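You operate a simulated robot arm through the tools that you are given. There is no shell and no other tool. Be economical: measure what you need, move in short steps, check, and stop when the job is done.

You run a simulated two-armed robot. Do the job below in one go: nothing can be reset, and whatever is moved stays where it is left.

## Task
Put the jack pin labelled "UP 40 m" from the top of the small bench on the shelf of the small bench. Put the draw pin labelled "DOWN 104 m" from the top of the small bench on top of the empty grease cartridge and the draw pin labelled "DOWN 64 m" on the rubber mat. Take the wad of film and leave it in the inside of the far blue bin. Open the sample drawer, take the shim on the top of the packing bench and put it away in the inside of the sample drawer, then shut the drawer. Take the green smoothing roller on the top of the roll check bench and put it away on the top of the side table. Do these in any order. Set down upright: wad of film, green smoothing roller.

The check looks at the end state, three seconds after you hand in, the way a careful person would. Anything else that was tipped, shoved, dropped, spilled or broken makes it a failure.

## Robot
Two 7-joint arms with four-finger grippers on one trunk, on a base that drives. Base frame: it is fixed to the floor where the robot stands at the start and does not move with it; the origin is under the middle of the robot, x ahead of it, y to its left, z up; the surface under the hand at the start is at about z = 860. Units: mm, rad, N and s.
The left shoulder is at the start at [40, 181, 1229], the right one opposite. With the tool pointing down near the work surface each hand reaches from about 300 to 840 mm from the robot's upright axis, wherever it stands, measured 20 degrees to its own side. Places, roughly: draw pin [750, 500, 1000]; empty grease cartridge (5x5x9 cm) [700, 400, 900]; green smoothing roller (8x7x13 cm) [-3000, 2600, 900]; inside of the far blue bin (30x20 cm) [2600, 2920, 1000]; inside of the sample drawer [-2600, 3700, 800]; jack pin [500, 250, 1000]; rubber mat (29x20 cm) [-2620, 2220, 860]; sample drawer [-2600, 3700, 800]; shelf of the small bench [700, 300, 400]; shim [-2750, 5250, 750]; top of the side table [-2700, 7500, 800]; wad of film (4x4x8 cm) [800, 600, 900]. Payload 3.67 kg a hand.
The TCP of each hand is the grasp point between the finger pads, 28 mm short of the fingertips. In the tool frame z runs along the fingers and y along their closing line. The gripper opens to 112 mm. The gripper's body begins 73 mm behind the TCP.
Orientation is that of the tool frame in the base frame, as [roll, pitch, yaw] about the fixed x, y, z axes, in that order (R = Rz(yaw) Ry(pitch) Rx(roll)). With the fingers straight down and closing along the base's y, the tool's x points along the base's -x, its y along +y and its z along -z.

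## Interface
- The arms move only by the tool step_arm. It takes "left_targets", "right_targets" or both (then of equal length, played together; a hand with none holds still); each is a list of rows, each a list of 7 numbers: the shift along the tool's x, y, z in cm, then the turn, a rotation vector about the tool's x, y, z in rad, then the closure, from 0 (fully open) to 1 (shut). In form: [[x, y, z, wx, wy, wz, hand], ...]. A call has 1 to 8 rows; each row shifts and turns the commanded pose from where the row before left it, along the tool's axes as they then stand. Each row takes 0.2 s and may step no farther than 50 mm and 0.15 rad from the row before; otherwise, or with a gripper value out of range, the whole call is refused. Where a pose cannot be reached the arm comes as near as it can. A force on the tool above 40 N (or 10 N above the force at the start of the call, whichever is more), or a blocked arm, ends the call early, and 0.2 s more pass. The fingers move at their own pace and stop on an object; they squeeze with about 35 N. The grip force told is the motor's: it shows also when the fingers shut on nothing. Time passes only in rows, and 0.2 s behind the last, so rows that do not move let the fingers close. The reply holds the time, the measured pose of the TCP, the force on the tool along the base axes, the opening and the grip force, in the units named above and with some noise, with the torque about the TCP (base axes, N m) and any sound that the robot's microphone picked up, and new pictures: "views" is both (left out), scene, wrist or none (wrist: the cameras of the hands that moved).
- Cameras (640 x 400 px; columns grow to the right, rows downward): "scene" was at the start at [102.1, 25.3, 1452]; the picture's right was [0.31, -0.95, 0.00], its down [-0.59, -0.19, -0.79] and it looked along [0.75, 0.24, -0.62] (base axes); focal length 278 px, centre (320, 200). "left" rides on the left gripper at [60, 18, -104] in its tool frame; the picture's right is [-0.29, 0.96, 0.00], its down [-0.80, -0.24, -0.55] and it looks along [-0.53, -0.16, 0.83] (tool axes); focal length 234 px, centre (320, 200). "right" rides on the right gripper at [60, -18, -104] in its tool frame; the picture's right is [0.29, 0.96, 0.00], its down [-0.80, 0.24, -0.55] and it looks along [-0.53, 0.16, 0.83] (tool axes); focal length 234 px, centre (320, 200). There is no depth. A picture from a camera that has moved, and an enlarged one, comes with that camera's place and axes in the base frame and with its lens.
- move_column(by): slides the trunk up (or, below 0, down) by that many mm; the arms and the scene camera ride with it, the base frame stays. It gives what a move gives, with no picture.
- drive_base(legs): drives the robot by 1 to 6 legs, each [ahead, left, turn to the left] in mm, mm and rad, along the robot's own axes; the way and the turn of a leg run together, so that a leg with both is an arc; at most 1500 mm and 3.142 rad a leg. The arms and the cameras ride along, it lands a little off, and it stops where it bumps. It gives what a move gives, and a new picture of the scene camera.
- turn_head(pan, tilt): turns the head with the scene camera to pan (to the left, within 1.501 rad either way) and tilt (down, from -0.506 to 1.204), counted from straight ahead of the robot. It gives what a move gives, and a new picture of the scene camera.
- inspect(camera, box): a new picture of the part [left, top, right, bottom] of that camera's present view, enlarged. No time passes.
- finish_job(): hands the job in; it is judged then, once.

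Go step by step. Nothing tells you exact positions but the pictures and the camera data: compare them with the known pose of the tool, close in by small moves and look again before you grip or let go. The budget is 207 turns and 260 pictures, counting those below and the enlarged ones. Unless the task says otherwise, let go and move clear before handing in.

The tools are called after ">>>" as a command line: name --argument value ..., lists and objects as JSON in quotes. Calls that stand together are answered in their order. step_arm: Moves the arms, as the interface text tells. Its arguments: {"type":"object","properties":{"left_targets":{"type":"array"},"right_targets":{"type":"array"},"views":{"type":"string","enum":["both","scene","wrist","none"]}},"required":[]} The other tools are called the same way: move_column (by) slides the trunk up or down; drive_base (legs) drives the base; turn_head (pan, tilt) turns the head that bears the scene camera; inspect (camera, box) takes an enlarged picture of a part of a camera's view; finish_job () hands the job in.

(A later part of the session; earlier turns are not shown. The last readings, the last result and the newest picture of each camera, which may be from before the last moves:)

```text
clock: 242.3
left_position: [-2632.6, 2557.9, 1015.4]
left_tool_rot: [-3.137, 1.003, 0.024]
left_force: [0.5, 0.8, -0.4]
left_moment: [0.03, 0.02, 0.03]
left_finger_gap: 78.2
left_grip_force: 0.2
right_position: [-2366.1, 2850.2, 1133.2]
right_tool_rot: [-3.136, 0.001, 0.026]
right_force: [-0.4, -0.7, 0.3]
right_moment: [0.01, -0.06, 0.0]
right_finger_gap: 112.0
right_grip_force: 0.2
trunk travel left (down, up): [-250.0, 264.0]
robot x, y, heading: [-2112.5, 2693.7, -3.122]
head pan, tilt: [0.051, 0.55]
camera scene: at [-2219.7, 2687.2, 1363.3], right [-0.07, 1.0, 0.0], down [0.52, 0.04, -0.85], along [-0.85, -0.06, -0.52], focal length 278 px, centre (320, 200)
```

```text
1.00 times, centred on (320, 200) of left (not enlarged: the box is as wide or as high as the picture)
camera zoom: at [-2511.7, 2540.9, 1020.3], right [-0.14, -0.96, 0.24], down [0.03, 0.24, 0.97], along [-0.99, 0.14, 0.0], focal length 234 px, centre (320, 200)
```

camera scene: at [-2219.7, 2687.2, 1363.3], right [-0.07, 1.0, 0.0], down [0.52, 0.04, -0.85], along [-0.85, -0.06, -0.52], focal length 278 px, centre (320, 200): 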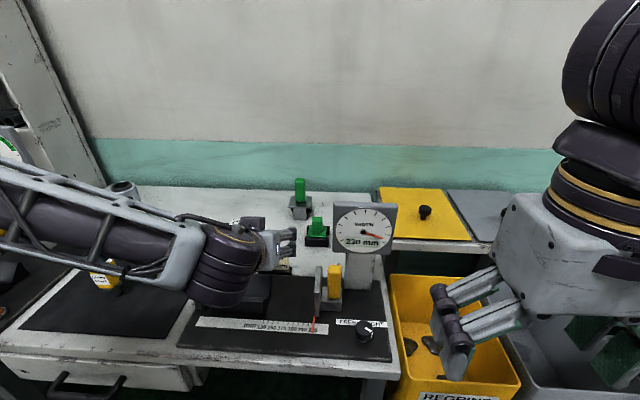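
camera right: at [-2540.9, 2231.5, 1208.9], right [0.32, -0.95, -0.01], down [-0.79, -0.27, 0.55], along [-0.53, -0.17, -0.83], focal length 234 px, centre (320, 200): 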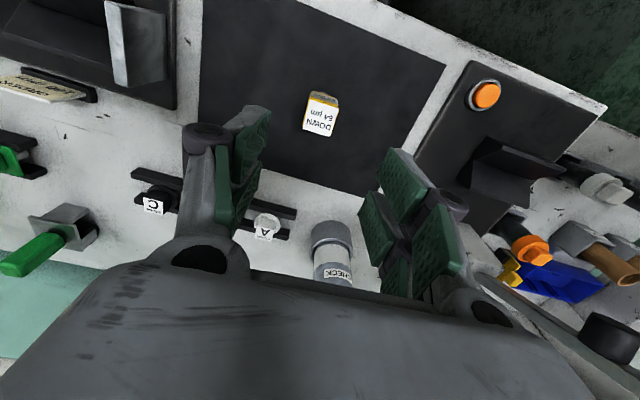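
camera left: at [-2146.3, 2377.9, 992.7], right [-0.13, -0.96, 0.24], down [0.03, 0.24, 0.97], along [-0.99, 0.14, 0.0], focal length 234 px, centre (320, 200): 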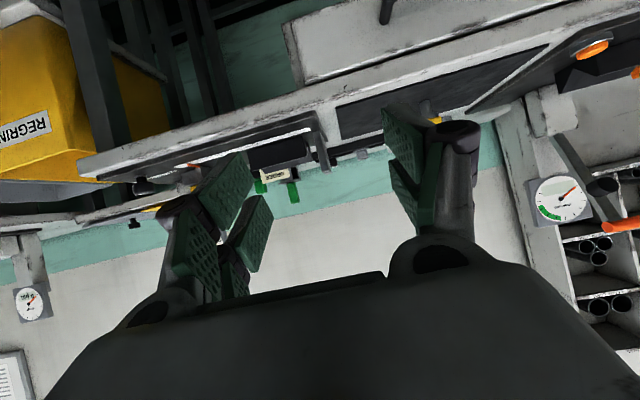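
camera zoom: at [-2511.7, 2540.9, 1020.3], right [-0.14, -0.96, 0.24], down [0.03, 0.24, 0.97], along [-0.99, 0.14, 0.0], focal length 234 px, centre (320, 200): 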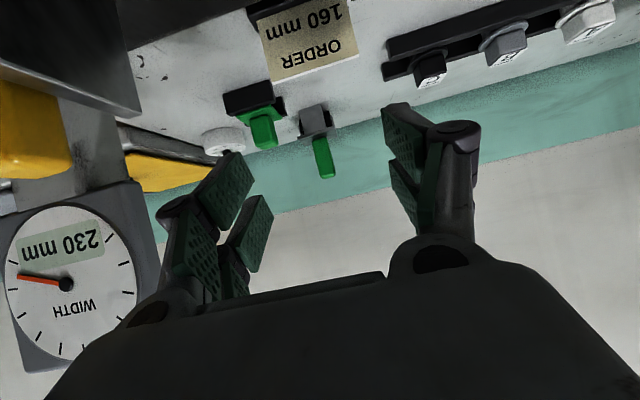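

>>> step_arm --left_targets '[[-2.16, -0.4, 3.36, 0, 0, 0, 0.3], [-2.16, -0.4, 3.36, 0, 0, 0, 0.3], [-2.16, -0.4, 3.36, 0, 0, 0, 0.3], [-2.16, -0.4, 3.36, 0, 0, 0, 0.3], [-2.16, -0.2, 3.36, 0, 0, 0, 0.3]]' --views "wrist"

```text
clock: 243.5
left_position: [-2832.9, 2571.3, 1015.7]
left_tool_rot: [-3.138, 1.001, 0.025]
left_force: [-0.7, 0.0, -0.1]
left_moment: [-0.01, -0.03, 0.0]
left_finger_gap: 78.1
left_grip_force: 0.2
right_position: [-2367.3, 2850.1, 1130.5]
right_tool_rot: [-3.136, -0.001, 0.026]
right_force: [0.5, 0.5, 0.1]
right_moment: [-0.02, -0.02, -0.01]
right_finger_gap: 112.0
right_grip_force: 0.0
trunk travel left (down, up): [-250.0, 264.0]
robot x, y, heading: [-2113.0, 2696.9, -3.122]
head pan, tilt: [0.051, 0.55]
camera left: at [-2713.9, 2554.8, 1020.1], right [-0.14, -0.96, 0.24], down [0.03, 0.24, 0.97], along [-0.99, 0.14, 0.0], focal length 234 px, centre (320, 200)
```

left: 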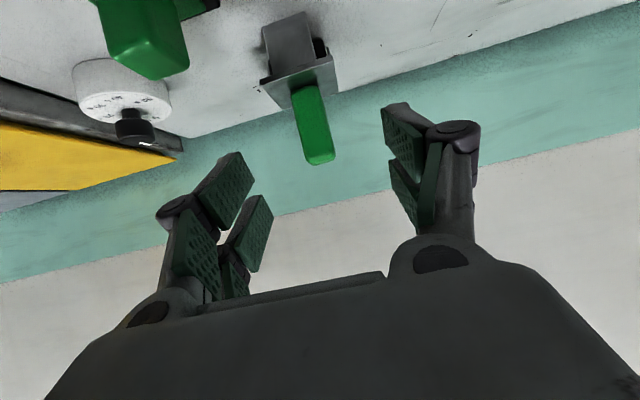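

>>> step_arm --left_targets '[[0.55, -0.3, 4.5, 0, 0, 0, 0.3], [0.55, -0.3, 4.5, 0, 0, 0, 0.3]]' --views "both"

```text
clock: 244.1
left_position: [-2870.1, 2538.3, 978.1]
left_tool_rot: [-3.133, 1.003, 0.026]
left_force: [-0.2, -0.3, 0.6]
left_moment: [-0.03, -0.01, 0.01]
left_finger_gap: 78.5
left_grip_force: 0.0
left hand out of reach, approached as far as the arm can: row 1, 2
right_position: [-2365.9, 2849.5, 1131.4]
right_tool_rot: [-3.137, 0.0, 0.026]
right_force: [-0.6, 0.0, 0.7]
right_moment: [-0.01, 0.02, 0.01]
right_finger_gap: 112.0
right_grip_force: 0.1
trunk travel left (down, up): [-250.0, 264.0]
robot x, y, heading: [-2108.1, 2694.1, -3.129]
head pan, tilt: [0.051, 0.55]
camera scene: at [-2219.2, 2686.8, 1363.3], right [-0.07, 1.0, 0.0], down [0.52, 0.04, -0.85], along [-0.85, -0.06, -0.52], focal length 278 px, centre (320, 200)
camera left: at [-2749.1, 2520.9, 981.7], right [-0.14, -0.96, 0.24], down [0.03, 0.24, 0.97], along [-0.99, 0.14, 0.0], focal length 234 px, centre (320, 200)
```

scene: 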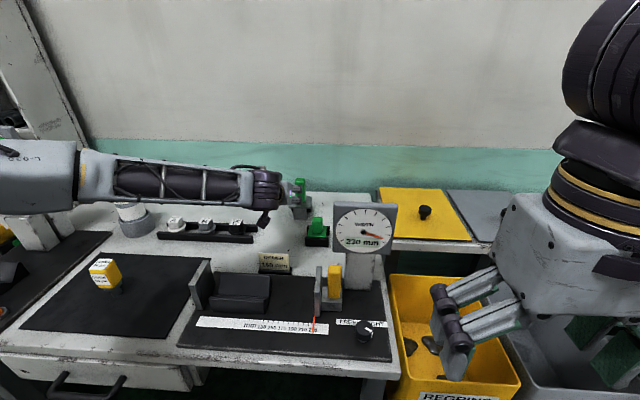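
left: 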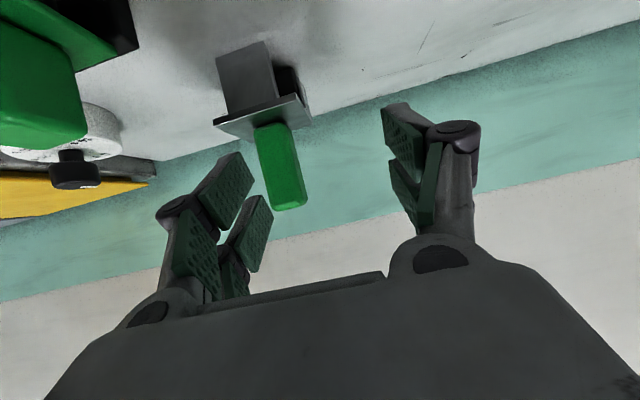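

The hand stops about 80 mm short. I'll retreat a little and bring the base closer, with a slight turn to push the left shoulder forward.

>>> step_arm --left_targets '[[0, 0, -4.85, 0, 0, 0, 0.3], [0, 0, -4.85, 0, 0, 0, 0.3], [0, 0, 0, 0, 0, 0, 0.3]]' --views "none"

>>> drive_base --legs '[[45, 105, -0.15]]'

>>> step_arm --left_targets '[[0, 0, 0, -0.126, 0, -0.08, 0.3], [0, 0, 0, 0, -0.12, 0, 0.3]]' --views "wrist"

```text
clock: 244.9
left_position: [-2787.0, 2536.2, 1029.3]
left_tool_rot: [-3.137, 1.003, 0.025]
left_force: [-0.4, 0.0, 0.1]
left_moment: [0.02, 0.0, -0.02]
left_finger_gap: 78.4
left_grip_force: 0.1
right_position: [-2368.1, 2850.3, 1131.5]
right_tool_rot: [-3.137, -0.001, 0.026]
right_force: [-0.9, 0.6, 0.5]
right_moment: [-0.01, -0.03, 0.01]
right_finger_gap: 111.9
right_grip_force: 0.0
trunk travel left (down, up): [-250.0, 264.0]
robot x, y, heading: [-2113.3, 2700.4, -3.122]
head pan, tilt: [0.051, 0.55]
```

```text
clock: 246.1
left_position: [-2853.3, 2538.6, 1030.1]
left_tool_rot: [-3.136, 1.003, -0.128]
left_force: [0.0, -0.6, -0.6]
left_moment: [0.03, 0.0, 0.01]
left_finger_gap: 78.8
left_grip_force: 0.1
right_position: [-2391.8, 2784.5, 1132.8]
right_tool_rot: [-3.136, 0.0, -0.129]
right_force: [-0.4, -0.4, 0.0]
right_moment: [0.01, 0.0, 0.0]
right_finger_gap: 111.9
right_grip_force: 0.0
trunk travel left (down, up): [-250.0, 264.0]
robot x, y, heading: [-2159.0, 2594.8, 3.006]
head pan, tilt: [0.051, 0.55]
camera scene: at [-2270.3, 2600.7, 1363.3], right [0.08, 1.0, 0.0], down [0.52, -0.04, -0.85], along [-0.85, 0.07, -0.52], focal length 278 px, centre (320, 200)
```

scene: 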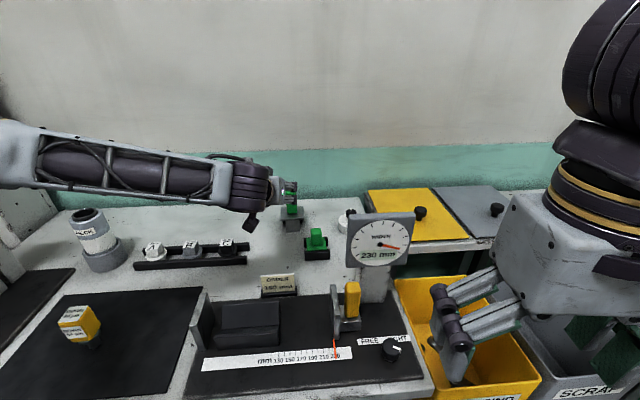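

```text
clock: 246.7
left_position: [-2855.4, 2537.6, 1029.7]
left_tool_rot: [-3.133, 1.124, 0.027]
left_force: [-0.1, -0.8, 0.1]
left_moment: [0.0, 0.01, -0.05]
left_finger_gap: 78.3
left_grip_force: 0.0
right_position: [-2391.1, 2782.8, 1132.6]
right_tool_rot: [-3.134, 0.001, -0.129]
right_force: [1.0, 0.1, 0.1]
right_moment: [0.03, 0.0, -0.01]
right_finger_gap: 111.6
right_grip_force: 0.1
trunk travel left (down, up): [-250.0, 264.0]
robot x, y, heading: [-2160.0, 2586.6, 3.013]
head pan, tilt: [0.051, 0.55]
camera left: at [-2734.6, 2521.6, 1019.8], right [-0.11, -0.96, 0.26], down [0.15, 0.24, 0.96], along [-0.98, 0.14, 0.12], focal length 234 px, centre (320, 200)
```

left: 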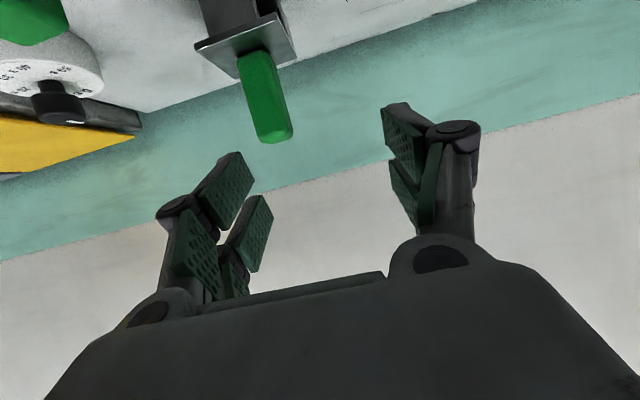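

>>> step_arm --left_targets '[[1.8, -1.95, 0.85, 0, 0, 0, 0.3], [1.8, -1.95, 0.85, 0, 0, 0, 0.3], [-0.2, 0, 3.2, 0, 0, 0, 0.3]]' --views "wrist"

```text
clock: 247.5
left_position: [-2876.7, 2555.8, 986.9]
left_tool_rot: [-3.136, 1.123, 0.021]
left_force: [-0.4, -0.1, 0.0]
left_moment: [0.01, -0.04, 0.0]
left_finger_gap: 78.3
left_grip_force: 0.2
left hand out of reach, approached as far as the arm can: row 2, 3
right_position: [-2391.4, 2785.4, 1132.6]
right_tool_rot: [-3.137, 0.0, -0.128]
right_force: [-0.2, -0.2, -0.2]
right_moment: [-0.02, -0.02, -0.03]
right_finger_gap: 112.1
right_grip_force: 0.0
trunk travel left (down, up): [-250.0, 264.0]
robot x, y, heading: [-2158.7, 2589.6, 3.008]
head pan, tilt: [0.051, 0.55]
camera left: at [-2757.0, 2539.2, 977.0], right [-0.11, -0.96, 0.26], down [0.15, 0.24, 0.96], along [-0.98, 0.14, 0.12], focal length 234 px, centre (320, 200)
```

left: 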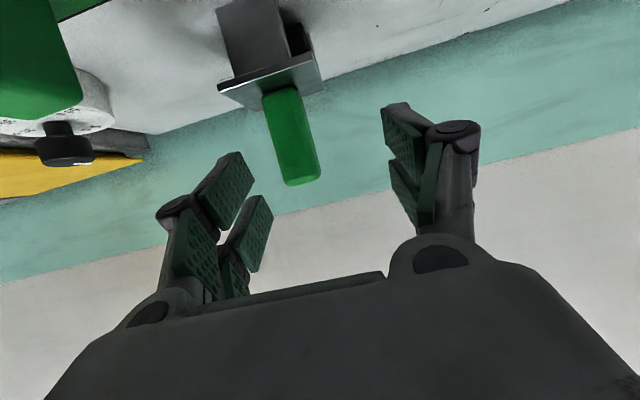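

The arm's limit appears to depend on lateral offset. I'll retreat, swing the hand outward and shift the base right so the roller is more to the left.

>>> step_arm --left_targets '[[0, 0, -4.5, 0, 0, 0, 0.3], [-2.5, 0, -1.2, 0, 0, 0, 0.3], [0, 4.3, 0, 0, 0, 0, 0.3], [0, 4.3, 0, 0, 0, 0, 0.3], [0, 4.3, 0, 0, 0, 0, 0.3], [0, 0, 0, 0, 0, 0, 0.3]]' --views "none"

>>> drive_base --legs '[[0, -125, 0]]'

```text
clock: 248.9
left_position: [-2832.4, 2425.7, 1035.0]
left_tool_rot: [-3.139, 1.123, 0.021]
left_force: [0.0, -0.1, 0.5]
left_moment: [0.01, -0.01, -0.01]
left_finger_gap: 78.4
left_grip_force: 0.0
right_position: [-2391.4, 2785.0, 1133.2]
right_tool_rot: [-3.137, 0.0, -0.127]
right_force: [-0.4, 0.0, 1.4]
right_moment: [-0.03, -0.03, 0.0]
right_finger_gap: 112.2
right_grip_force: 0.1
trunk travel left (down, up): [-250.0, 264.0]
robot x, y, heading: [-2158.4, 2591.9, 3.008]
head pan, tilt: [0.051, 0.55]
```

```text
clock: 250.2
left_position: [-2815.9, 2548.4, 1034.6]
left_tool_rot: [-3.137, 1.122, 0.021]
left_force: [1.0, 0.5, -0.3]
left_moment: [0.01, 0.03, 0.01]
left_finger_gap: 78.4
left_grip_force: 0.0
right_position: [-2375.5, 2906.3, 1133.1]
right_tool_rot: [-3.138, 0.001, -0.127]
right_force: [0.4, -0.9, -0.7]
right_moment: [-0.07, 0.0, 0.01]
right_finger_gap: 112.1
right_grip_force: 0.1
trunk travel left (down, up): [-250.0, 264.0]
robot x, y, heading: [-2146.0, 2712.6, 3.007]
head pan, tilt: [0.051, 0.55]
camera scene: at [-2253.6, 2723.0, 1363.3], right [0.08, 1.0, 0.0], down [0.52, -0.04, -0.85], along [-0.85, 0.07, -0.52], focal length 278 px, centre (320, 200)
```

scene: 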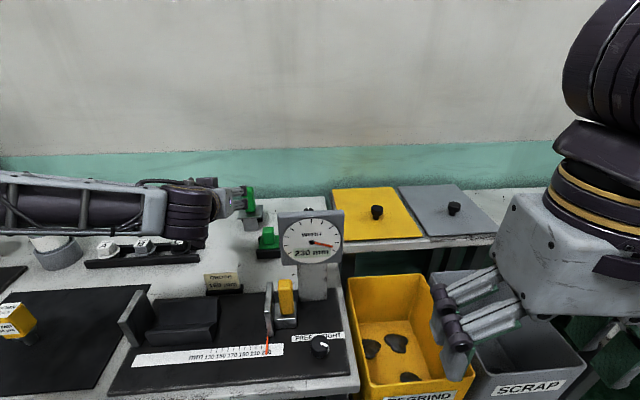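

>>> step_arm --left_targets '[[1.8, -1.45, 0.85, 0, 0, 0, 0.3], [1.8, -1.45, 0.85, 0, 0, 0, 0.3], [-0.6, 0, 4.3, 0, 0, 0, 0.3]]' --views "wrist"

```text
clock: 251.0
left_position: [-2859.6, 2574.1, 980.9]
left_tool_rot: [-3.135, 1.123, 0.024]
left_force: [-0.1, 0.0, 0.1]
left_moment: [0.02, 0.0, -0.04]
left_finger_gap: 78.5
left_grip_force: 0.1
right_position: [-2377.9, 2905.9, 1132.1]
right_tool_rot: [-3.136, -0.002, -0.127]
right_force: [-0.4, 0.1, -0.3]
right_moment: [-0.02, -0.02, 0.02]
right_finger_gap: 112.1
right_grip_force: 0.0
trunk travel left (down, up): [-250.0, 264.0]
robot x, y, heading: [-2142.0, 2712.8, 3.01]
head pan, tilt: [0.051, 0.55]
camera left: at [-2739.2, 2557.6, 971.2], right [-0.11, -0.96, 0.26], down [0.15, 0.24, 0.96], along [-0.98, 0.14, 0.12], focal length 234 px, centre (320, 200)
```

left: 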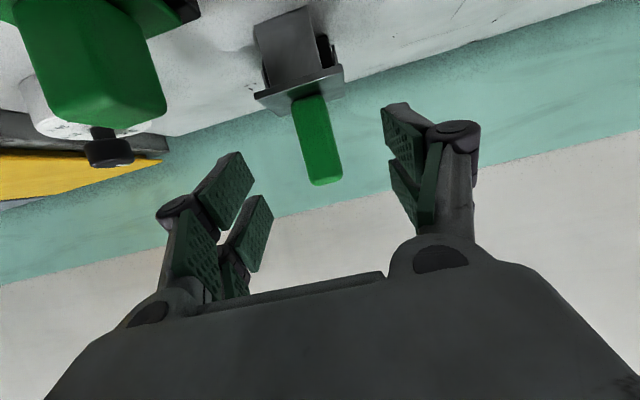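

>>> step_arm --left_targets '[[-0.3, 0, 4, 0, 0, 0, 0.3], [-0.3, 0, 2.5, 0, 0, 0, 0.3]]' --views "wrist"

```text
clock: 251.6
left_position: [-2919.8, 2574.1, 959.0]
left_tool_rot: [-3.136, 1.123, 0.025]
left_force: [-0.2, 0.7, 0.7]
left_moment: [0.02, 0.03, -0.03]
left_finger_gap: 78.2
left_grip_force: 0.1
right_position: [-2374.7, 2906.4, 1132.5]
right_tool_rot: [-3.136, -0.001, -0.128]
right_force: [0.2, 0.4, -0.6]
right_moment: [0.01, 0.01, 0.01]
right_finger_gap: 112.0
right_grip_force: 0.1
trunk travel left (down, up): [-250.0, 264.0]
robot x, y, heading: [-2142.8, 2714.6, 3.006]
head pan, tilt: [0.051, 0.55]
camera left: at [-2799.6, 2558.1, 949.6], right [-0.11, -0.96, 0.26], down [0.15, 0.24, 0.96], along [-0.98, 0.14, 0.12], focal length 234 px, centre (320, 200)
```

left: 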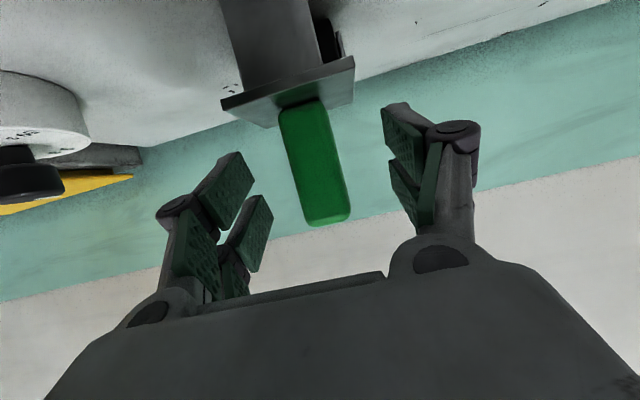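

>>> step_arm --left_targets '[[-0.65, 0, 3.2, 0, 0, 0, 0.3], [0, 0, 0, 0, 0, 0, 0.6], [0, 0, 0, 0, 0, 0, 0.85], [0, 0, 0, 0, 0, 0, 1], [0, 0, 0, 0, 0, 0, 1]]' --views "wrist"

```text
clock: 252.8
left_position: [-2950.9, 2571.8, 951.6]
left_tool_rot: [-3.137, 1.123, 0.021]
left_force: [-0.4, 2.7, 3.2]
left_moment: [0.1, -0.04, -0.01]
left_finger_gap: 29.4
left_grip_force: 34.7
right_position: [-2375.4, 2907.3, 1133.1]
right_tool_rot: [-3.136, 0.003, -0.129]
right_force: [0.1, 0.2, 0.5]
right_moment: [0.02, -0.04, -0.01]
right_finger_gap: 111.9
right_grip_force: 0.1
trunk travel left (down, up): [-250.0, 264.0]
robot x, y, heading: [-2142.6, 2715.8, 3.011]
head pan, tilt: [0.051, 0.55]
camera left: at [-2830.7, 2557.1, 942.2], right [-0.11, -0.96, 0.26], down [0.15, 0.24, 0.96], along [-0.98, 0.14, 0.12], focal length 234 px, centre (320, 200)
```

left: 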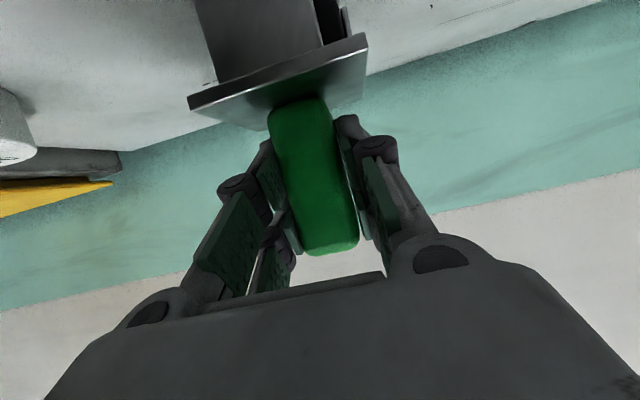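

The roller is gripped at 29 mm. I'll lift it with the trunk, back away and look north along the aisle.

>>> move_column --by 180

>>> drive_base --legs '[[-480, 0, 0], [0, 0, 0.13]]'

>>> turn_head --pan -1.2 --tilt 0.35

```text
clock: 254.8
left_position: [-2952.0, 2573.3, 1129.8]
left_tool_rot: [-3.136, 1.122, 0.022]
left_force: [0.0, -0.4, -2.2]
left_moment: [-0.01, -0.01, 0.0]
left_finger_gap: 29.7
left_grip_force: 35.1
right_position: [-2375.5, 2906.4, 1312.4]
right_tool_rot: [-3.137, 0.0, -0.127]
right_force: [0.3, -0.2, 0.6]
right_moment: [0.05, 0.0, 0.0]
right_finger_gap: 112.1
right_grip_force: 0.0
trunk travel left (down, up): [-430.0, 84.0]
robot x, y, heading: [-2145.4, 2715.4, 3.006]
head pan, tilt: [0.051, 0.55]
```

```text
clock: 258.3
left_position: [-2451.4, 2408.9, 1130.7]
left_tool_rot: [-3.135, 1.122, 0.146]
left_force: [0.1, 0.9, -2.6]
left_moment: [-0.01, -0.03, 0.0]
left_finger_gap: 29.4
left_grip_force: 34.6
right_position: [-1922.1, 2811.2, 1312.3]
right_tool_rot: [-3.136, 0.001, -0.001]
right_force: [-0.8, 0.2, -0.3]
right_moment: [-0.01, 0.0, -0.03]
right_finger_gap: 111.8
right_grip_force: 0.1
trunk travel left (down, up): [-430.0, 84.0]
robot x, y, heading: [-1668.0, 2649.3, 3.134]
head pan, tilt: [0.051, 0.55]
camera scene: at [-1778.5, 2644.5, 1543.0], right [-0.04, 1.0, 0.0], down [0.52, 0.02, -0.85], along [-0.85, -0.04, -0.52], focal length 278 px, centre (320, 200)
```

scene: 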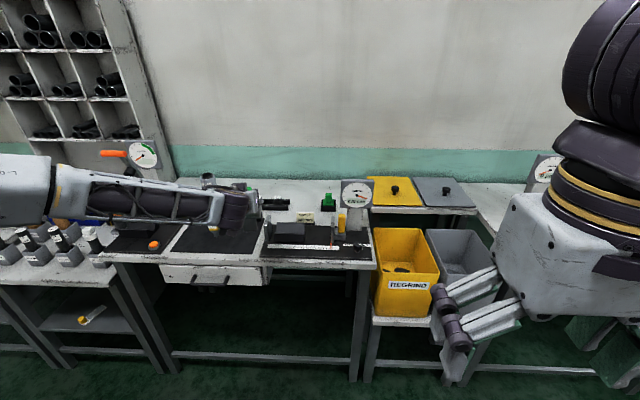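

```text
clock: 259.8
left_position: [-2451.8, 2407.3, 1130.2]
left_tool_rot: [-3.134, 1.122, 0.148]
left_force: [-1.1, -0.2, -1.6]
left_moment: [0.0, -0.01, 0.01]
left_finger_gap: 29.6
left_grip_force: 35.1
right_position: [-1921.7, 2810.6, 1311.7]
right_tool_rot: [-3.137, 0.0, -0.002]
right_force: [0.4, -0.2, 0.4]
right_moment: [-0.02, 0.03, 0.01]
right_finger_gap: 112.1
right_grip_force: 0.1
trunk travel left (down, up): [-430.0, 84.0]
robot x, y, heading: [-1664.6, 2651.9, 3.137]
head pan, tilt: [-1.201, 0.351]
camera scene: at [-1721.7, 2734.7, 1561.3], right [0.93, 0.35, 0.0], down [0.12, -0.32, -0.94], along [-0.33, 0.88, -0.34], focal length 278 px, centre (320, 200)
```

scene: 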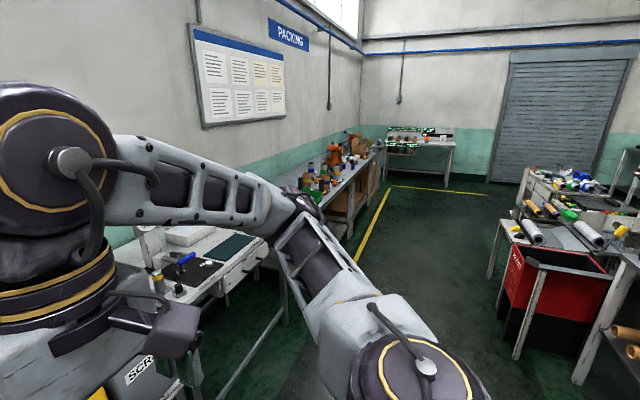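

>>> step_arm --left_targets '[[1.8, 0, -3.75, 0, 0, 0, 1], [1.8, 0, -3.75, 0, 0, 0, 1], [1.8, 0, -3.75, 0, 0, 0, 1], [1.8, 0, -3.75, 0, 0, 0, 1], [1.8, 0, -3.75, 0, 0, 0, 1], [1.8, 0, -3.75, 0, 0, 0, 1]]' --views "none"

>>> drive_base --legs '[[0, -1100, 0]]'

>>> turn_head --pan -0.25 --tilt 0.6

```text
clock: 261.1
left_position: [-2201.2, 2442.6, 1128.2]
left_tool_rot: [-3.135, 1.124, 0.15]
left_force: [0.1, -0.1, -1.1]
left_moment: [-0.05, -0.01, -0.03]
left_finger_gap: 29.8
left_grip_force: 34.6
right_position: [-1919.6, 2810.8, 1312.6]
right_tool_rot: [-3.136, 0.001, -0.001]
right_force: [1.0, -0.2, 0.4]
right_moment: [-0.01, -0.03, -0.01]
right_finger_gap: 112.1
right_grip_force: 0.1
trunk travel left (down, up): [-430.0, 84.0]
robot x, y, heading: [-1667.1, 2645.7, 3.134]
head pan, tilt: [-1.201, 0.351]
```

```text
clock: 266.9
left_position: [-2189.0, 3549.1, 1128.2]
left_tool_rot: [-3.135, 1.122, 0.134]
left_force: [-0.7, -0.1, -2.0]
left_moment: [-0.05, 0.0, 0.02]
left_finger_gap: 29.4
left_grip_force: 34.7
right_position: [-1901.7, 3913.0, 1311.6]
right_tool_rot: [-3.136, 0.0, -0.017]
right_force: [0.0, -1.3, -0.4]
right_moment: [-0.02, -0.01, -0.02]
right_finger_gap: 111.8
right_grip_force: 0.0
trunk travel left (down, up): [-430.0, 84.0]
robot x, y, heading: [-1650.6, 3745.5, 3.116]
head pan, tilt: [-1.201, 0.351]
camera scene: at [-1703.8, 3834.0, 1561.3], right [0.94, 0.34, 0.0], down [0.12, -0.32, -0.94], along [-0.32, 0.88, -0.34], focal length 278 px, centre (320, 200)
```

scene: 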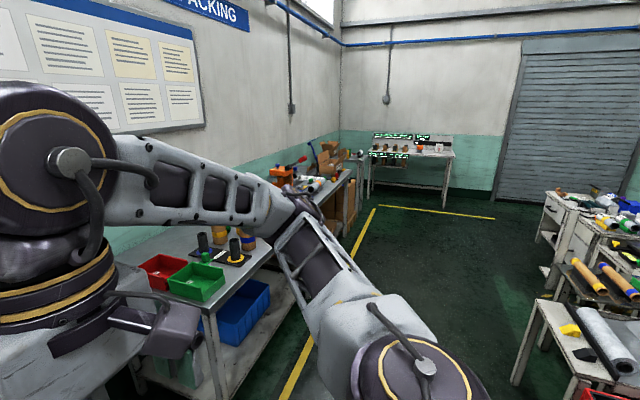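

```text
clock: 268.2
left_position: [-2188.5, 3549.7, 1128.7]
left_tool_rot: [-3.137, 1.122, 0.134]
left_force: [0.4, 0.2, -2.6]
left_moment: [-0.01, 0.0, -0.01]
left_finger_gap: 29.3
left_grip_force: 35.3
right_position: [-1903.7, 3912.9, 1312.0]
right_tool_rot: [-3.138, 0.001, -0.014]
right_force: [0.7, -0.4, -0.3]
right_moment: [-0.03, -0.01, 0.01]
right_finger_gap: 111.9
right_grip_force: 0.3
trunk travel left (down, up): [-430.0, 84.0]
robot x, y, heading: [-1650.2, 3747.0, 3.119]
head pan, tilt: [-0.25, 0.6]
camera scene: at [-1757.1, 3770.8, 1538.5], right [0.27, 0.96, 0.0], down [0.54, -0.15, -0.82], along [-0.79, 0.22, -0.57], focal length 278 px, centre (320, 200)
```

scene: 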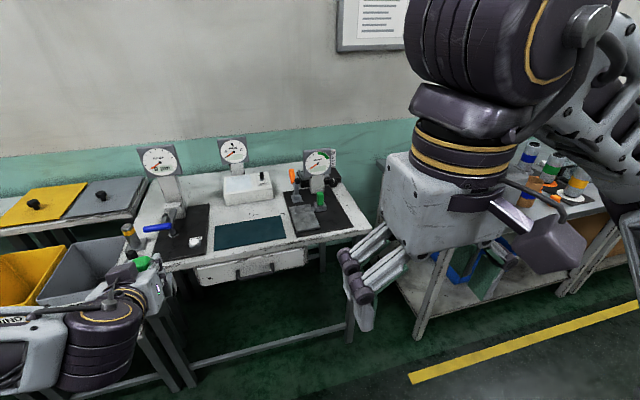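

The sample drawer is under this bench. I'll continue north to the side table at the far end to set down the roller first.

>>> drive_base --legs '[[0, -1400, 0.02], [0, -900, 0], [0, 0, -1.57]]'

>>> turn_head --pan 0.2 --tilt 0.4

```text
clock: 284.0
left_position: [-1810.9, 6566.8, 1128.4]
left_tool_rot: [-3.133, 1.124, -1.428]
left_force: [-0.4, 0.0, -2.1]
left_moment: [0.0, -0.01, 0.01]
left_finger_gap: 29.2
left_grip_force: 35.4
right_position: [-1444.8, 6284.4, 1311.1]
right_tool_rot: [-3.137, 0.0, -1.578]
right_force: [0.5, -0.4, -0.2]
right_moment: [0.02, 0.01, 0.04]
right_finger_gap: 111.8
right_grip_force: 0.0
trunk travel left (down, up): [-430.0, 84.0]
robot x, y, heading: [-1608.3, 6032.9, 1.556]
head pan, tilt: [-0.25, 0.6]
camera scene: at [-1585.3, 6135.9, 1538.5], right [0.97, -0.26, 0.0], down [-0.15, -0.55, -0.82], along [0.21, 0.8, -0.57], focal length 278 px, centre (320, 200)
```

scene: 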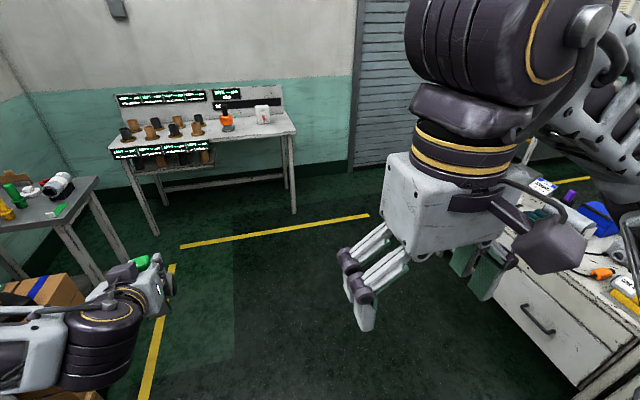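

```text
clock: 284.9
left_position: [-1810.4, 6566.6, 1127.6]
left_tool_rot: [-3.136, 1.125, -1.428]
left_force: [0.4, -0.1, -1.9]
left_moment: [-0.04, -0.02, 0.0]
left_finger_gap: 29.5
left_grip_force: 35.0
right_position: [-1445.7, 6285.3, 1312.3]
right_tool_rot: [-3.136, -0.001, -1.577]
right_force: [0.2, -0.3, 0.2]
right_moment: [-0.03, -0.02, 0.01]
right_finger_gap: 112.1
right_grip_force: 0.0
trunk travel left (down, up): [-430.0, 84.0]
robot x, y, heading: [-1609.7, 6027.9, 1.558]
head pan, tilt: [0.201, 0.4]
camera scene: at [-1625.3, 6141.6, 1556.7], right [0.98, 0.18, 0.0], down [0.07, -0.38, -0.92], along [-0.17, 0.91, -0.39], focal length 278 px, centre (320, 200)
```

scene: 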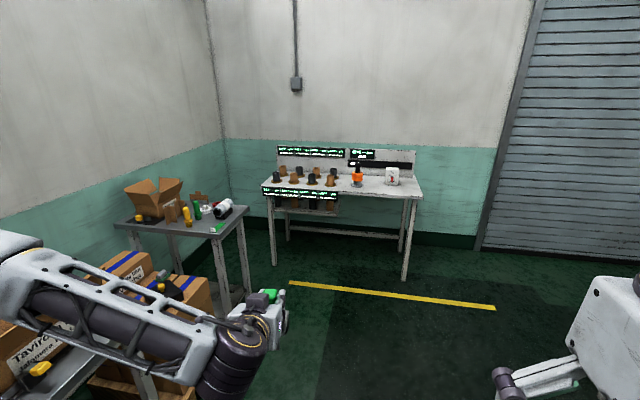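

The side table is the small grey one with the carton, at about [-2700,7500]. I'll enlarge it.

>>> inspect --camera "scene" --box '[100, 160, 260, 260]'

>>> inspect --camera "scene" --box '[0, 220, 300, 400]'

```text
4.00 times, centred on (180, 210) of scene
camera zoom: at [-1625.3, 6141.6, 1556.7], right [0.98, 0.18, 0.0], down [0.07, -0.38, -0.92], along [-0.17, 0.91, -0.39], focal length 1112 px, centre (880, 160)
```

zoom: 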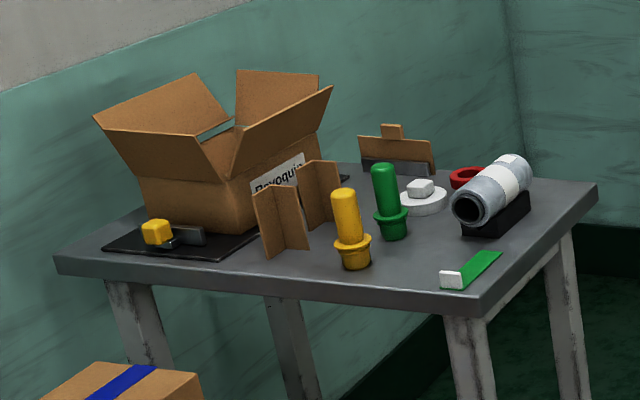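

```text
2.13 times, centred on (150, 310) of scene
camera zoom: at [-1625.3, 6141.6, 1556.7], right [0.98, 0.18, 0.0], down [0.07, -0.38, -0.92], along [-0.17, 0.91, -0.39], focal length 593 px, centre (683, -35)
```

zoom: 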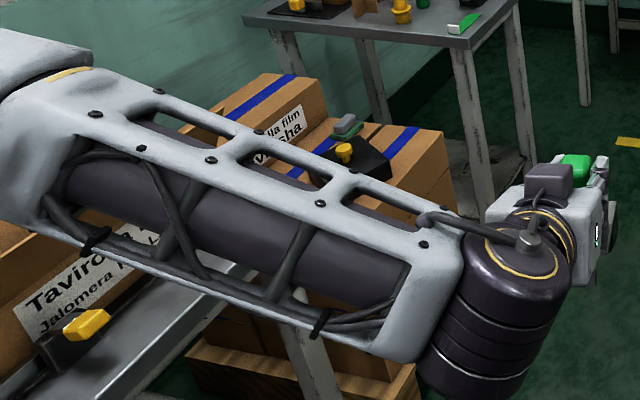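

>>> drive_base --legs '[[1000, 0, 0], [0, 0, 1.29], [0, -350, 0], [200, 0, 0]]'

>>> turn_head --pan 0.15 --tilt 0.6

```text
clock: 296.9
left_position: [-2246.4, 7385.5, 1128.7]
left_tool_rot: [-3.135, 1.124, -0.147]
left_force: [0.0, -0.1, -1.8]
left_moment: [-0.02, 0.02, 0.01]
left_finger_gap: 29.3
left_grip_force: 34.6
right_position: [-1872.1, 7657.0, 1312.7]
right_tool_rot: [-3.137, 0.0, -0.299]
right_force: [-0.9, 0.2, 0.5]
right_moment: [0.01, 0.0, 0.01]
right_finger_gap: 112.4
right_grip_force: 0.0
trunk travel left (down, up): [-430.0, 84.0]
robot x, y, heading: [-1675.9, 7431.7, 2.835]
head pan, tilt: [0.201, 0.4]
camera scene: at [-1787.3, 7441.1, 1556.9], right [0.1, 0.99, 0.0], down [0.39, -0.04, -0.92], along [-0.92, 0.1, -0.39], focal length 278 px, centre (320, 200)
```

scene: 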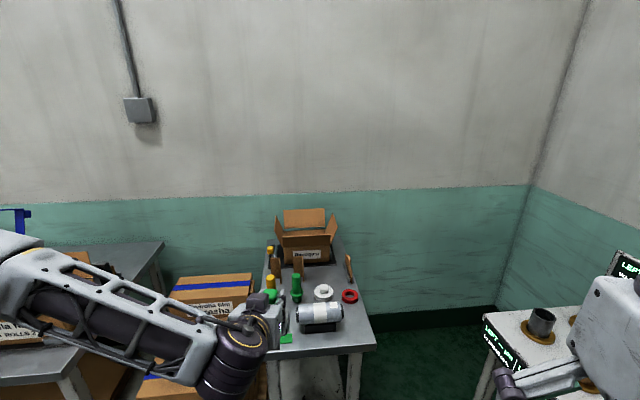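

```text
clock: 297.6
left_position: [-2248.9, 7387.6, 1127.1]
left_tool_rot: [-3.137, 1.119, -0.148]
left_force: [-0.4, 0.3, -2.0]
left_moment: [0.02, -0.01, -0.01]
left_finger_gap: 29.4
left_grip_force: 34.9
right_position: [-1874.3, 7656.6, 1310.6]
right_tool_rot: [-3.136, 0.0, -0.299]
right_force: [0.2, 0.1, 0.9]
right_moment: [0.01, -0.01, -0.01]
right_finger_gap: 111.9
right_grip_force: 0.0
trunk travel left (down, up): [-430.0, 84.0]
robot x, y, heading: [-1677.0, 7427.6, 2.842]
head pan, tilt: [0.15, 0.6]
camera scene: at [-1785.8, 7446.4, 1538.4], right [0.15, 0.99, 0.0], down [0.56, -0.09, -0.82], along [-0.81, 0.13, -0.57], focal length 278 px, centre (320, 200)
```

scene: 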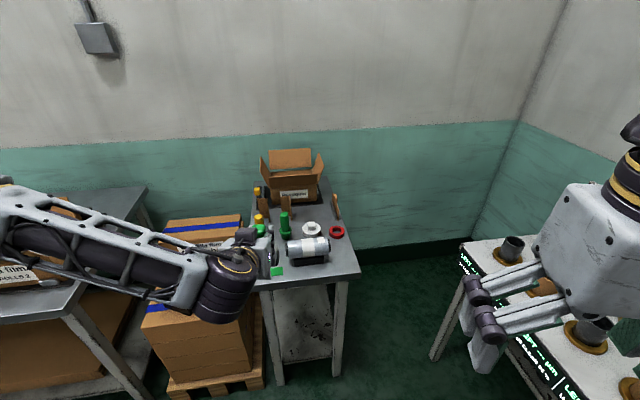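

>>> inspect --camera "scene" --box '[230, 180, 374, 300]'

```text
3.33 times, centred on (302, 240) of scene
camera zoom: at [-1785.8, 7446.4, 1538.4], right [0.15, 0.99, 0.0], down [0.56, -0.09, -0.82], along [-0.81, 0.13, -0.57], focal length 926 px, centre (380, 67)
```

zoom: 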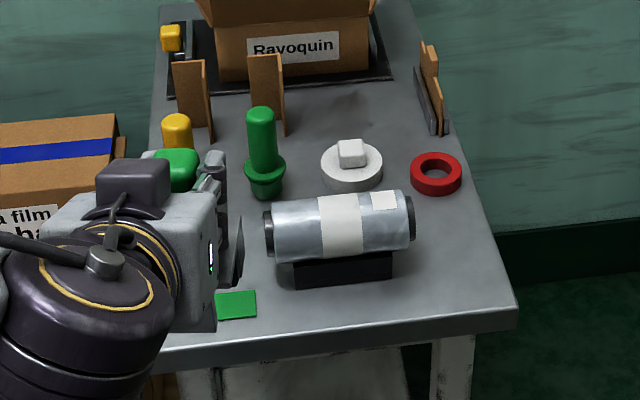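

I'll use the clear front-right area of the table, around [-2470,7645].

>>> drive_base --legs '[[0, -180, 0], [285, 0, 0]]'

>>> turn_head --pan 0.15 --tilt 0.8

```text
clock: 300.8
left_position: [-2472.2, 7641.7, 1129.1]
left_tool_rot: [-3.135, 1.124, -0.148]
left_force: [0.0, 0.1, -1.1]
left_moment: [0.02, -0.04, 0.0]
left_finger_gap: 29.4
left_grip_force: 35.0
right_position: [-2095.4, 7911.2, 1311.7]
right_tool_rot: [-3.136, 0.002, -0.298]
right_force: [0.2, 0.1, 0.2]
right_moment: [0.0, 0.01, -0.04]
right_finger_gap: 112.0
right_grip_force: 0.2
trunk travel left (down, up): [-430.0, 84.0]
robot x, y, heading: [-1901.8, 7684.6, 2.836]
head pan, tilt: [0.15, 0.6]
camera scene: at [-2007.6, 7700.5, 1538.6], right [0.16, 0.99, 0.0], down [0.56, -0.09, -0.83], along [-0.82, 0.13, -0.56], focal length 278 px, centre (320, 200)
```

scene: 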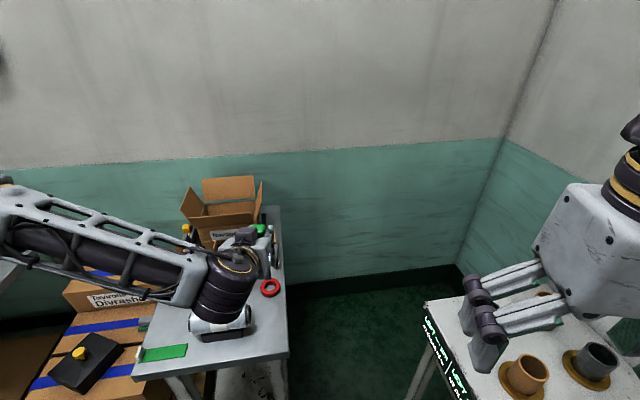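

```text
clock: 301.5
left_position: [-2472.9, 7642.9, 1127.8]
left_tool_rot: [-3.135, 1.12, -0.151]
left_force: [-0.8, 0.1, -1.4]
left_moment: [0.02, -0.01, -0.02]
left_finger_gap: 29.7
left_grip_force: 35.0
right_position: [-2098.0, 7912.5, 1310.8]
right_tool_rot: [-3.136, 0.0, -0.298]
right_force: [0.3, -0.5, -0.5]
right_moment: [-0.03, -0.06, -0.01]
right_finger_gap: 112.0
right_grip_force: 0.1
trunk travel left (down, up): [-430.0, 84.0]
robot x, y, heading: [-1902.1, 7682.0, 2.834]
head pan, tilt: [0.15, 0.799]
camera scene: at [-2002.4, 7700.3, 1521.6], right [0.16, 0.99, 0.0], down [0.71, -0.11, -0.7], along [-0.69, 0.11, -0.72], focal length 278 px, centre (320, 200)
```

scene: 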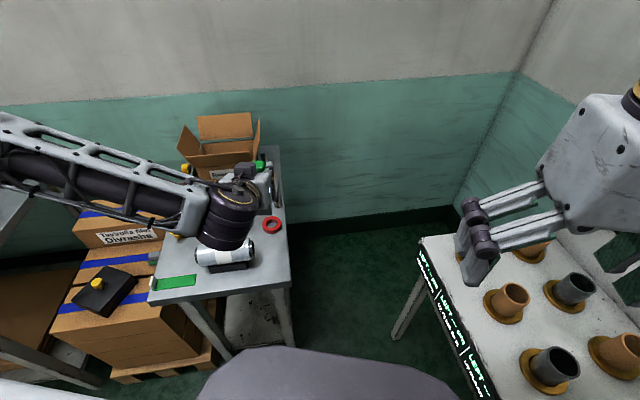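

>>> move_column --by -190

>>> inspect --camera "left" --box '[0, 0, 640, 400]'

>>> inspect --camera "scene" --box '[140, 100, 380, 320]'

```text
clock: 303.6
left_position: [-2474.0, 7643.6, 938.0]
left_tool_rot: [-3.134, 1.123, -0.151]
left_force: [0.1, 0.3, -0.8]
left_moment: [0.03, 0.0, 0.0]
left_finger_gap: 29.6
left_grip_force: 35.1
right_position: [-2096.1, 7912.6, 1123.1]
right_tool_rot: [-3.137, 0.0, -0.299]
right_force: [-0.1, -0.3, -0.4]
right_moment: [0.03, -0.03, 0.02]
right_finger_gap: 112.1
right_grip_force: 0.0
trunk travel left (down, up): [-240.0, 274.0]
robot x, y, heading: [-1898.0, 7684.0, 2.836]
head pan, tilt: [0.15, 0.799]
```

```text
1.00 times, centred on (320, 200) of left (not enlarged: the box is as wide or as high as the picture)
camera zoom: at [-2357.4, 7605.5, 929.2], right [-0.27, -0.93, 0.26], down [0.19, 0.21, 0.96], along [-0.94, 0.31, 0.12], focal length 234 px, centre (320, 200)
```

zoom: 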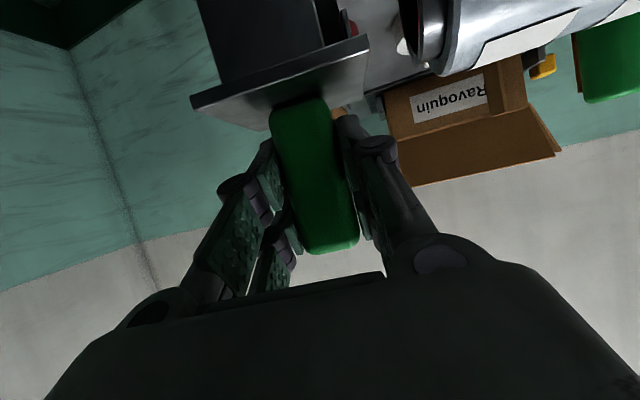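

```text
1.82 times, centred on (260, 210) of scene
camera zoom: at [-2001.3, 7700.0, 1332.1], right [0.16, 0.99, 0.0], down [0.71, -0.11, -0.7], along [-0.69, 0.11, -0.72], focal length 505 px, centre (429, 182)
```

zoom: 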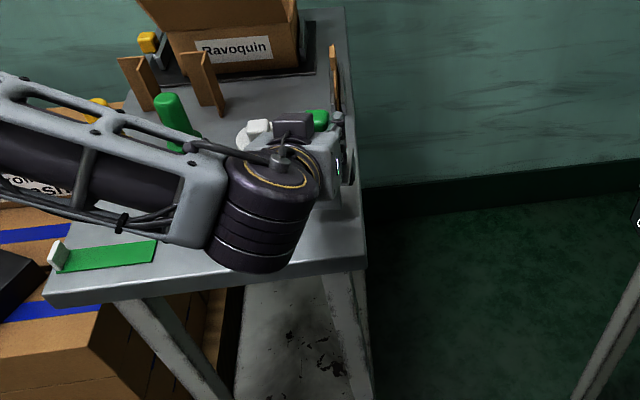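

>>> move_column --by -30

>>> inspect --camera "left" --box '[120, 0, 560, 260]'

```text
clock: 304.3
left_position: [-2473.4, 7643.0, 911.3]
left_tool_rot: [-3.132, 1.13, -0.146]
left_force: [-1.4, -2.5, 16.7]
left_moment: [-0.12, 0.31, 0.11]
left_finger_gap: 29.9
left_grip_force: 34.7
right_position: [-2097.1, 7912.6, 1093.9]
right_tool_rot: [-3.136, 0.002, -0.299]
right_force: [-0.6, 0.5, 0.2]
right_moment: [0.02, -0.02, -0.01]
right_finger_gap: 112.0
right_grip_force: 0.1
trunk travel left (down, up): [-210.0, 304.0]
robot x, y, heading: [-1901.8, 7682.4, 2.842]
head pan, tilt: [0.15, 0.799]
```

```text
1.45 times, centred on (340, 130) of left
camera zoom: at [-2357.7, 7605.7, 901.4], right [-0.27, -0.93, 0.26], down [0.19, 0.21, 0.96], along [-0.94, 0.31, 0.12], focal length 341 px, centre (291, 302)
```

zoom: 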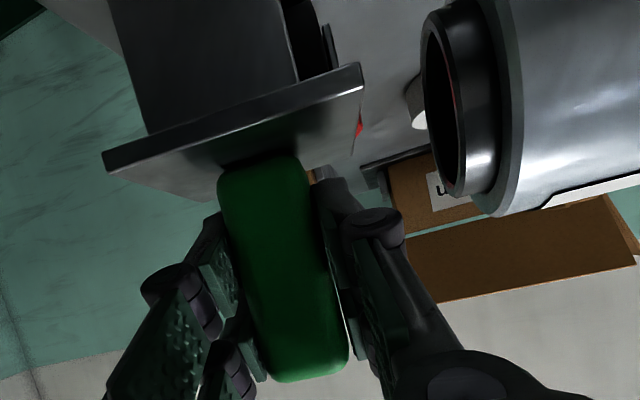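

Contact at 17 N, with the table top near z 819. I'll ease off slightly, open and back the fingers out.

>>> move_column --by 4

>>> step_arm --left_targets '[[0, 0, 0, 0, 0, 0, 0.68], [0, 0, 0, 0, 0, 0, 0.6], [0, 0, 0, 0, 0, 0, 0.6], [0, 0, -2, 0, 0, 0, 0.6], [0, 0, -3, 0, 0, 0, 0.6], [0, 0, -4, 0, 0, 0, 0.6], [0, 0, -4.5, 0, 0, 0, 0.6]]' --views "wrist"

```text
clock: 304.9
left_position: [-2473.0, 7642.0, 911.5]
left_tool_rot: [-3.137, 1.12, -0.15]
left_force: [-2.8, 0.4, 1.8]
left_moment: [0.16, 0.31, 0.09]
left_finger_gap: 29.5
left_grip_force: 34.8
right_position: [-2096.5, 7911.7, 1094.4]
right_tool_rot: [-3.135, 0.001, -0.297]
right_force: [-0.2, 0.3, 0.1]
right_moment: [0.02, -0.02, 0.0]
right_finger_gap: 112.0
right_grip_force: 0.0
trunk travel left (down, up): [-214.0, 300.0]
robot x, y, heading: [-1899.4, 7681.0, 2.834]
head pan, tilt: [0.15, 0.799]
```

```text
clock: 306.5
left_position: [-2425.6, 7688.0, 954.4]
left_tool_rot: [-3.141, 1.123, -0.151]
left_force: [1.5, 0.9, -1.0]
left_moment: [-0.03, 0.0, 0.07]
left_finger_gap: 45.3
left_grip_force: 0.3
left hand out of reach, approached as far as the arm can: row 5, 6, 7
right_position: [-2097.1, 7913.2, 1096.5]
right_tool_rot: [-3.139, 0.002, -0.3]
right_force: [-0.9, 0.3, -0.2]
right_moment: [-0.03, -0.01, 0.01]
right_finger_gap: 111.9
right_grip_force: 0.1
trunk travel left (down, up): [-214.0, 300.0]
robot x, y, heading: [-1900.5, 7683.9, 2.84]
head pan, tilt: [0.15, 0.799]
camera left: at [-2309.9, 7651.0, 945.0], right [-0.27, -0.93, 0.26], down [0.19, 0.21, 0.96], along [-0.94, 0.31, 0.12], focal length 234 px, centre (320, 200)
```

left: 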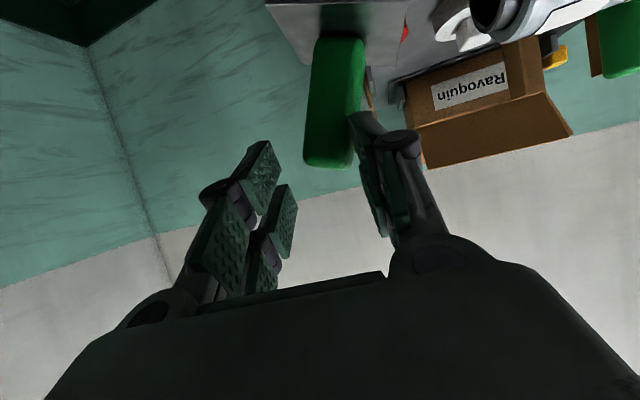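

The arm drifted sideways while retreating but the fingers are now just clear of the handle. I'll back straight out with the base.

>>> drive_base --legs '[[-190, -60, 0]]'

>>> turn_head --pan 0.35 --tilt 0.55

>>> inspect --camera "scene" --box '[240, 140, 400, 260]'

```text
clock: 308.1
left_position: [-2228.2, 7686.1, 954.0]
left_tool_rot: [-3.137, 1.123, -0.15]
left_force: [0.5, 0.5, -0.6]
left_moment: [-0.01, -0.01, 0.02]
left_finger_gap: 45.0
left_grip_force: 0.1
right_position: [-1898.3, 7911.5, 1097.7]
right_tool_rot: [-3.137, 0.002, -0.3]
right_force: [-0.2, 0.5, 0.7]
right_moment: [0.02, 0.03, 0.0]
right_finger_gap: 111.9
right_grip_force: 0.1
trunk travel left (down, up): [-214.0, 300.0]
robot x, y, heading: [-1706.1, 7683.7, 2.842]
head pan, tilt: [0.15, 0.799]
camera scene: at [-1802.4, 7700.0, 1306.3], right [0.15, 0.99, 0.0], down [0.71, -0.11, -0.7], along [-0.69, 0.11, -0.72], focal length 278 px, centre (320, 200)
```

scene: 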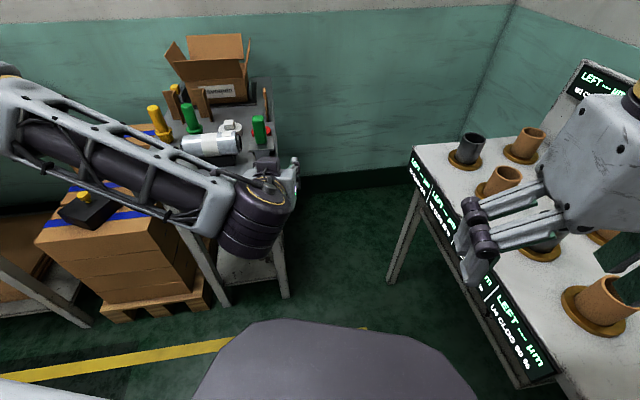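

```text
clock: 308.8
left_position: [-2228.6, 7685.6, 953.1]
left_tool_rot: [-3.137, 1.122, -0.15]
left_force: [-0.1, -0.9, -0.2]
left_moment: [0.02, -0.01, -0.02]
left_finger_gap: 44.7
left_grip_force: 0.0
right_position: [-1899.1, 7911.6, 1096.6]
right_tool_rot: [-3.136, 0.001, -0.299]
right_force: [0.1, -0.4, 0.4]
right_moment: [0.0, -0.01, 0.0]
right_finger_gap: 111.7
right_grip_force: 0.0
trunk travel left (down, up): [-214.0, 300.0]
robot x, y, heading: [-1705.8, 7684.1, 2.839]
head pan, tilt: [0.351, 0.55]
camera scene: at [-1813.9, 7683.6, 1327.5], right [-0.04, 1.0, 0.0], down [0.52, 0.02, -0.85], along [-0.85, -0.04, -0.52], focal length 278 px, centre (320, 200)
```

scene: 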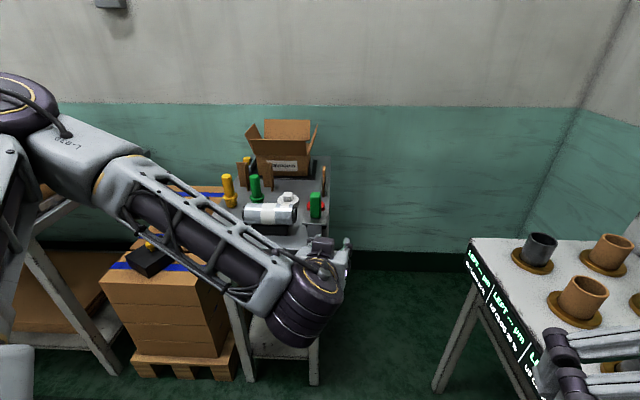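

```text
3.33 times, centred on (320, 200) of scene
camera zoom: at [-1813.9, 7683.6, 1327.5], right [-0.04, 1.0, 0.0], down [0.52, 0.02, -0.85], along [-0.85, -0.04, -0.52], focal length 926 px, centre (320, 200)
```

zoom: 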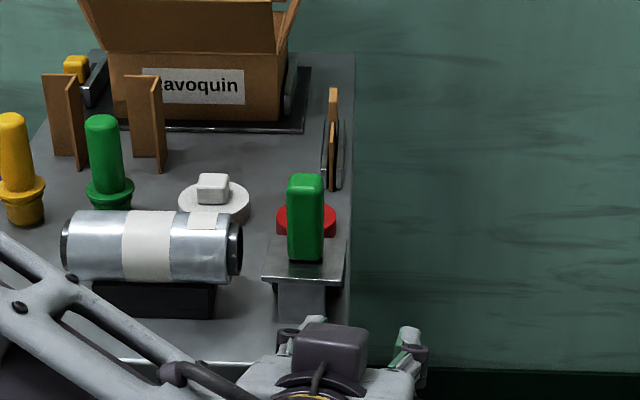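

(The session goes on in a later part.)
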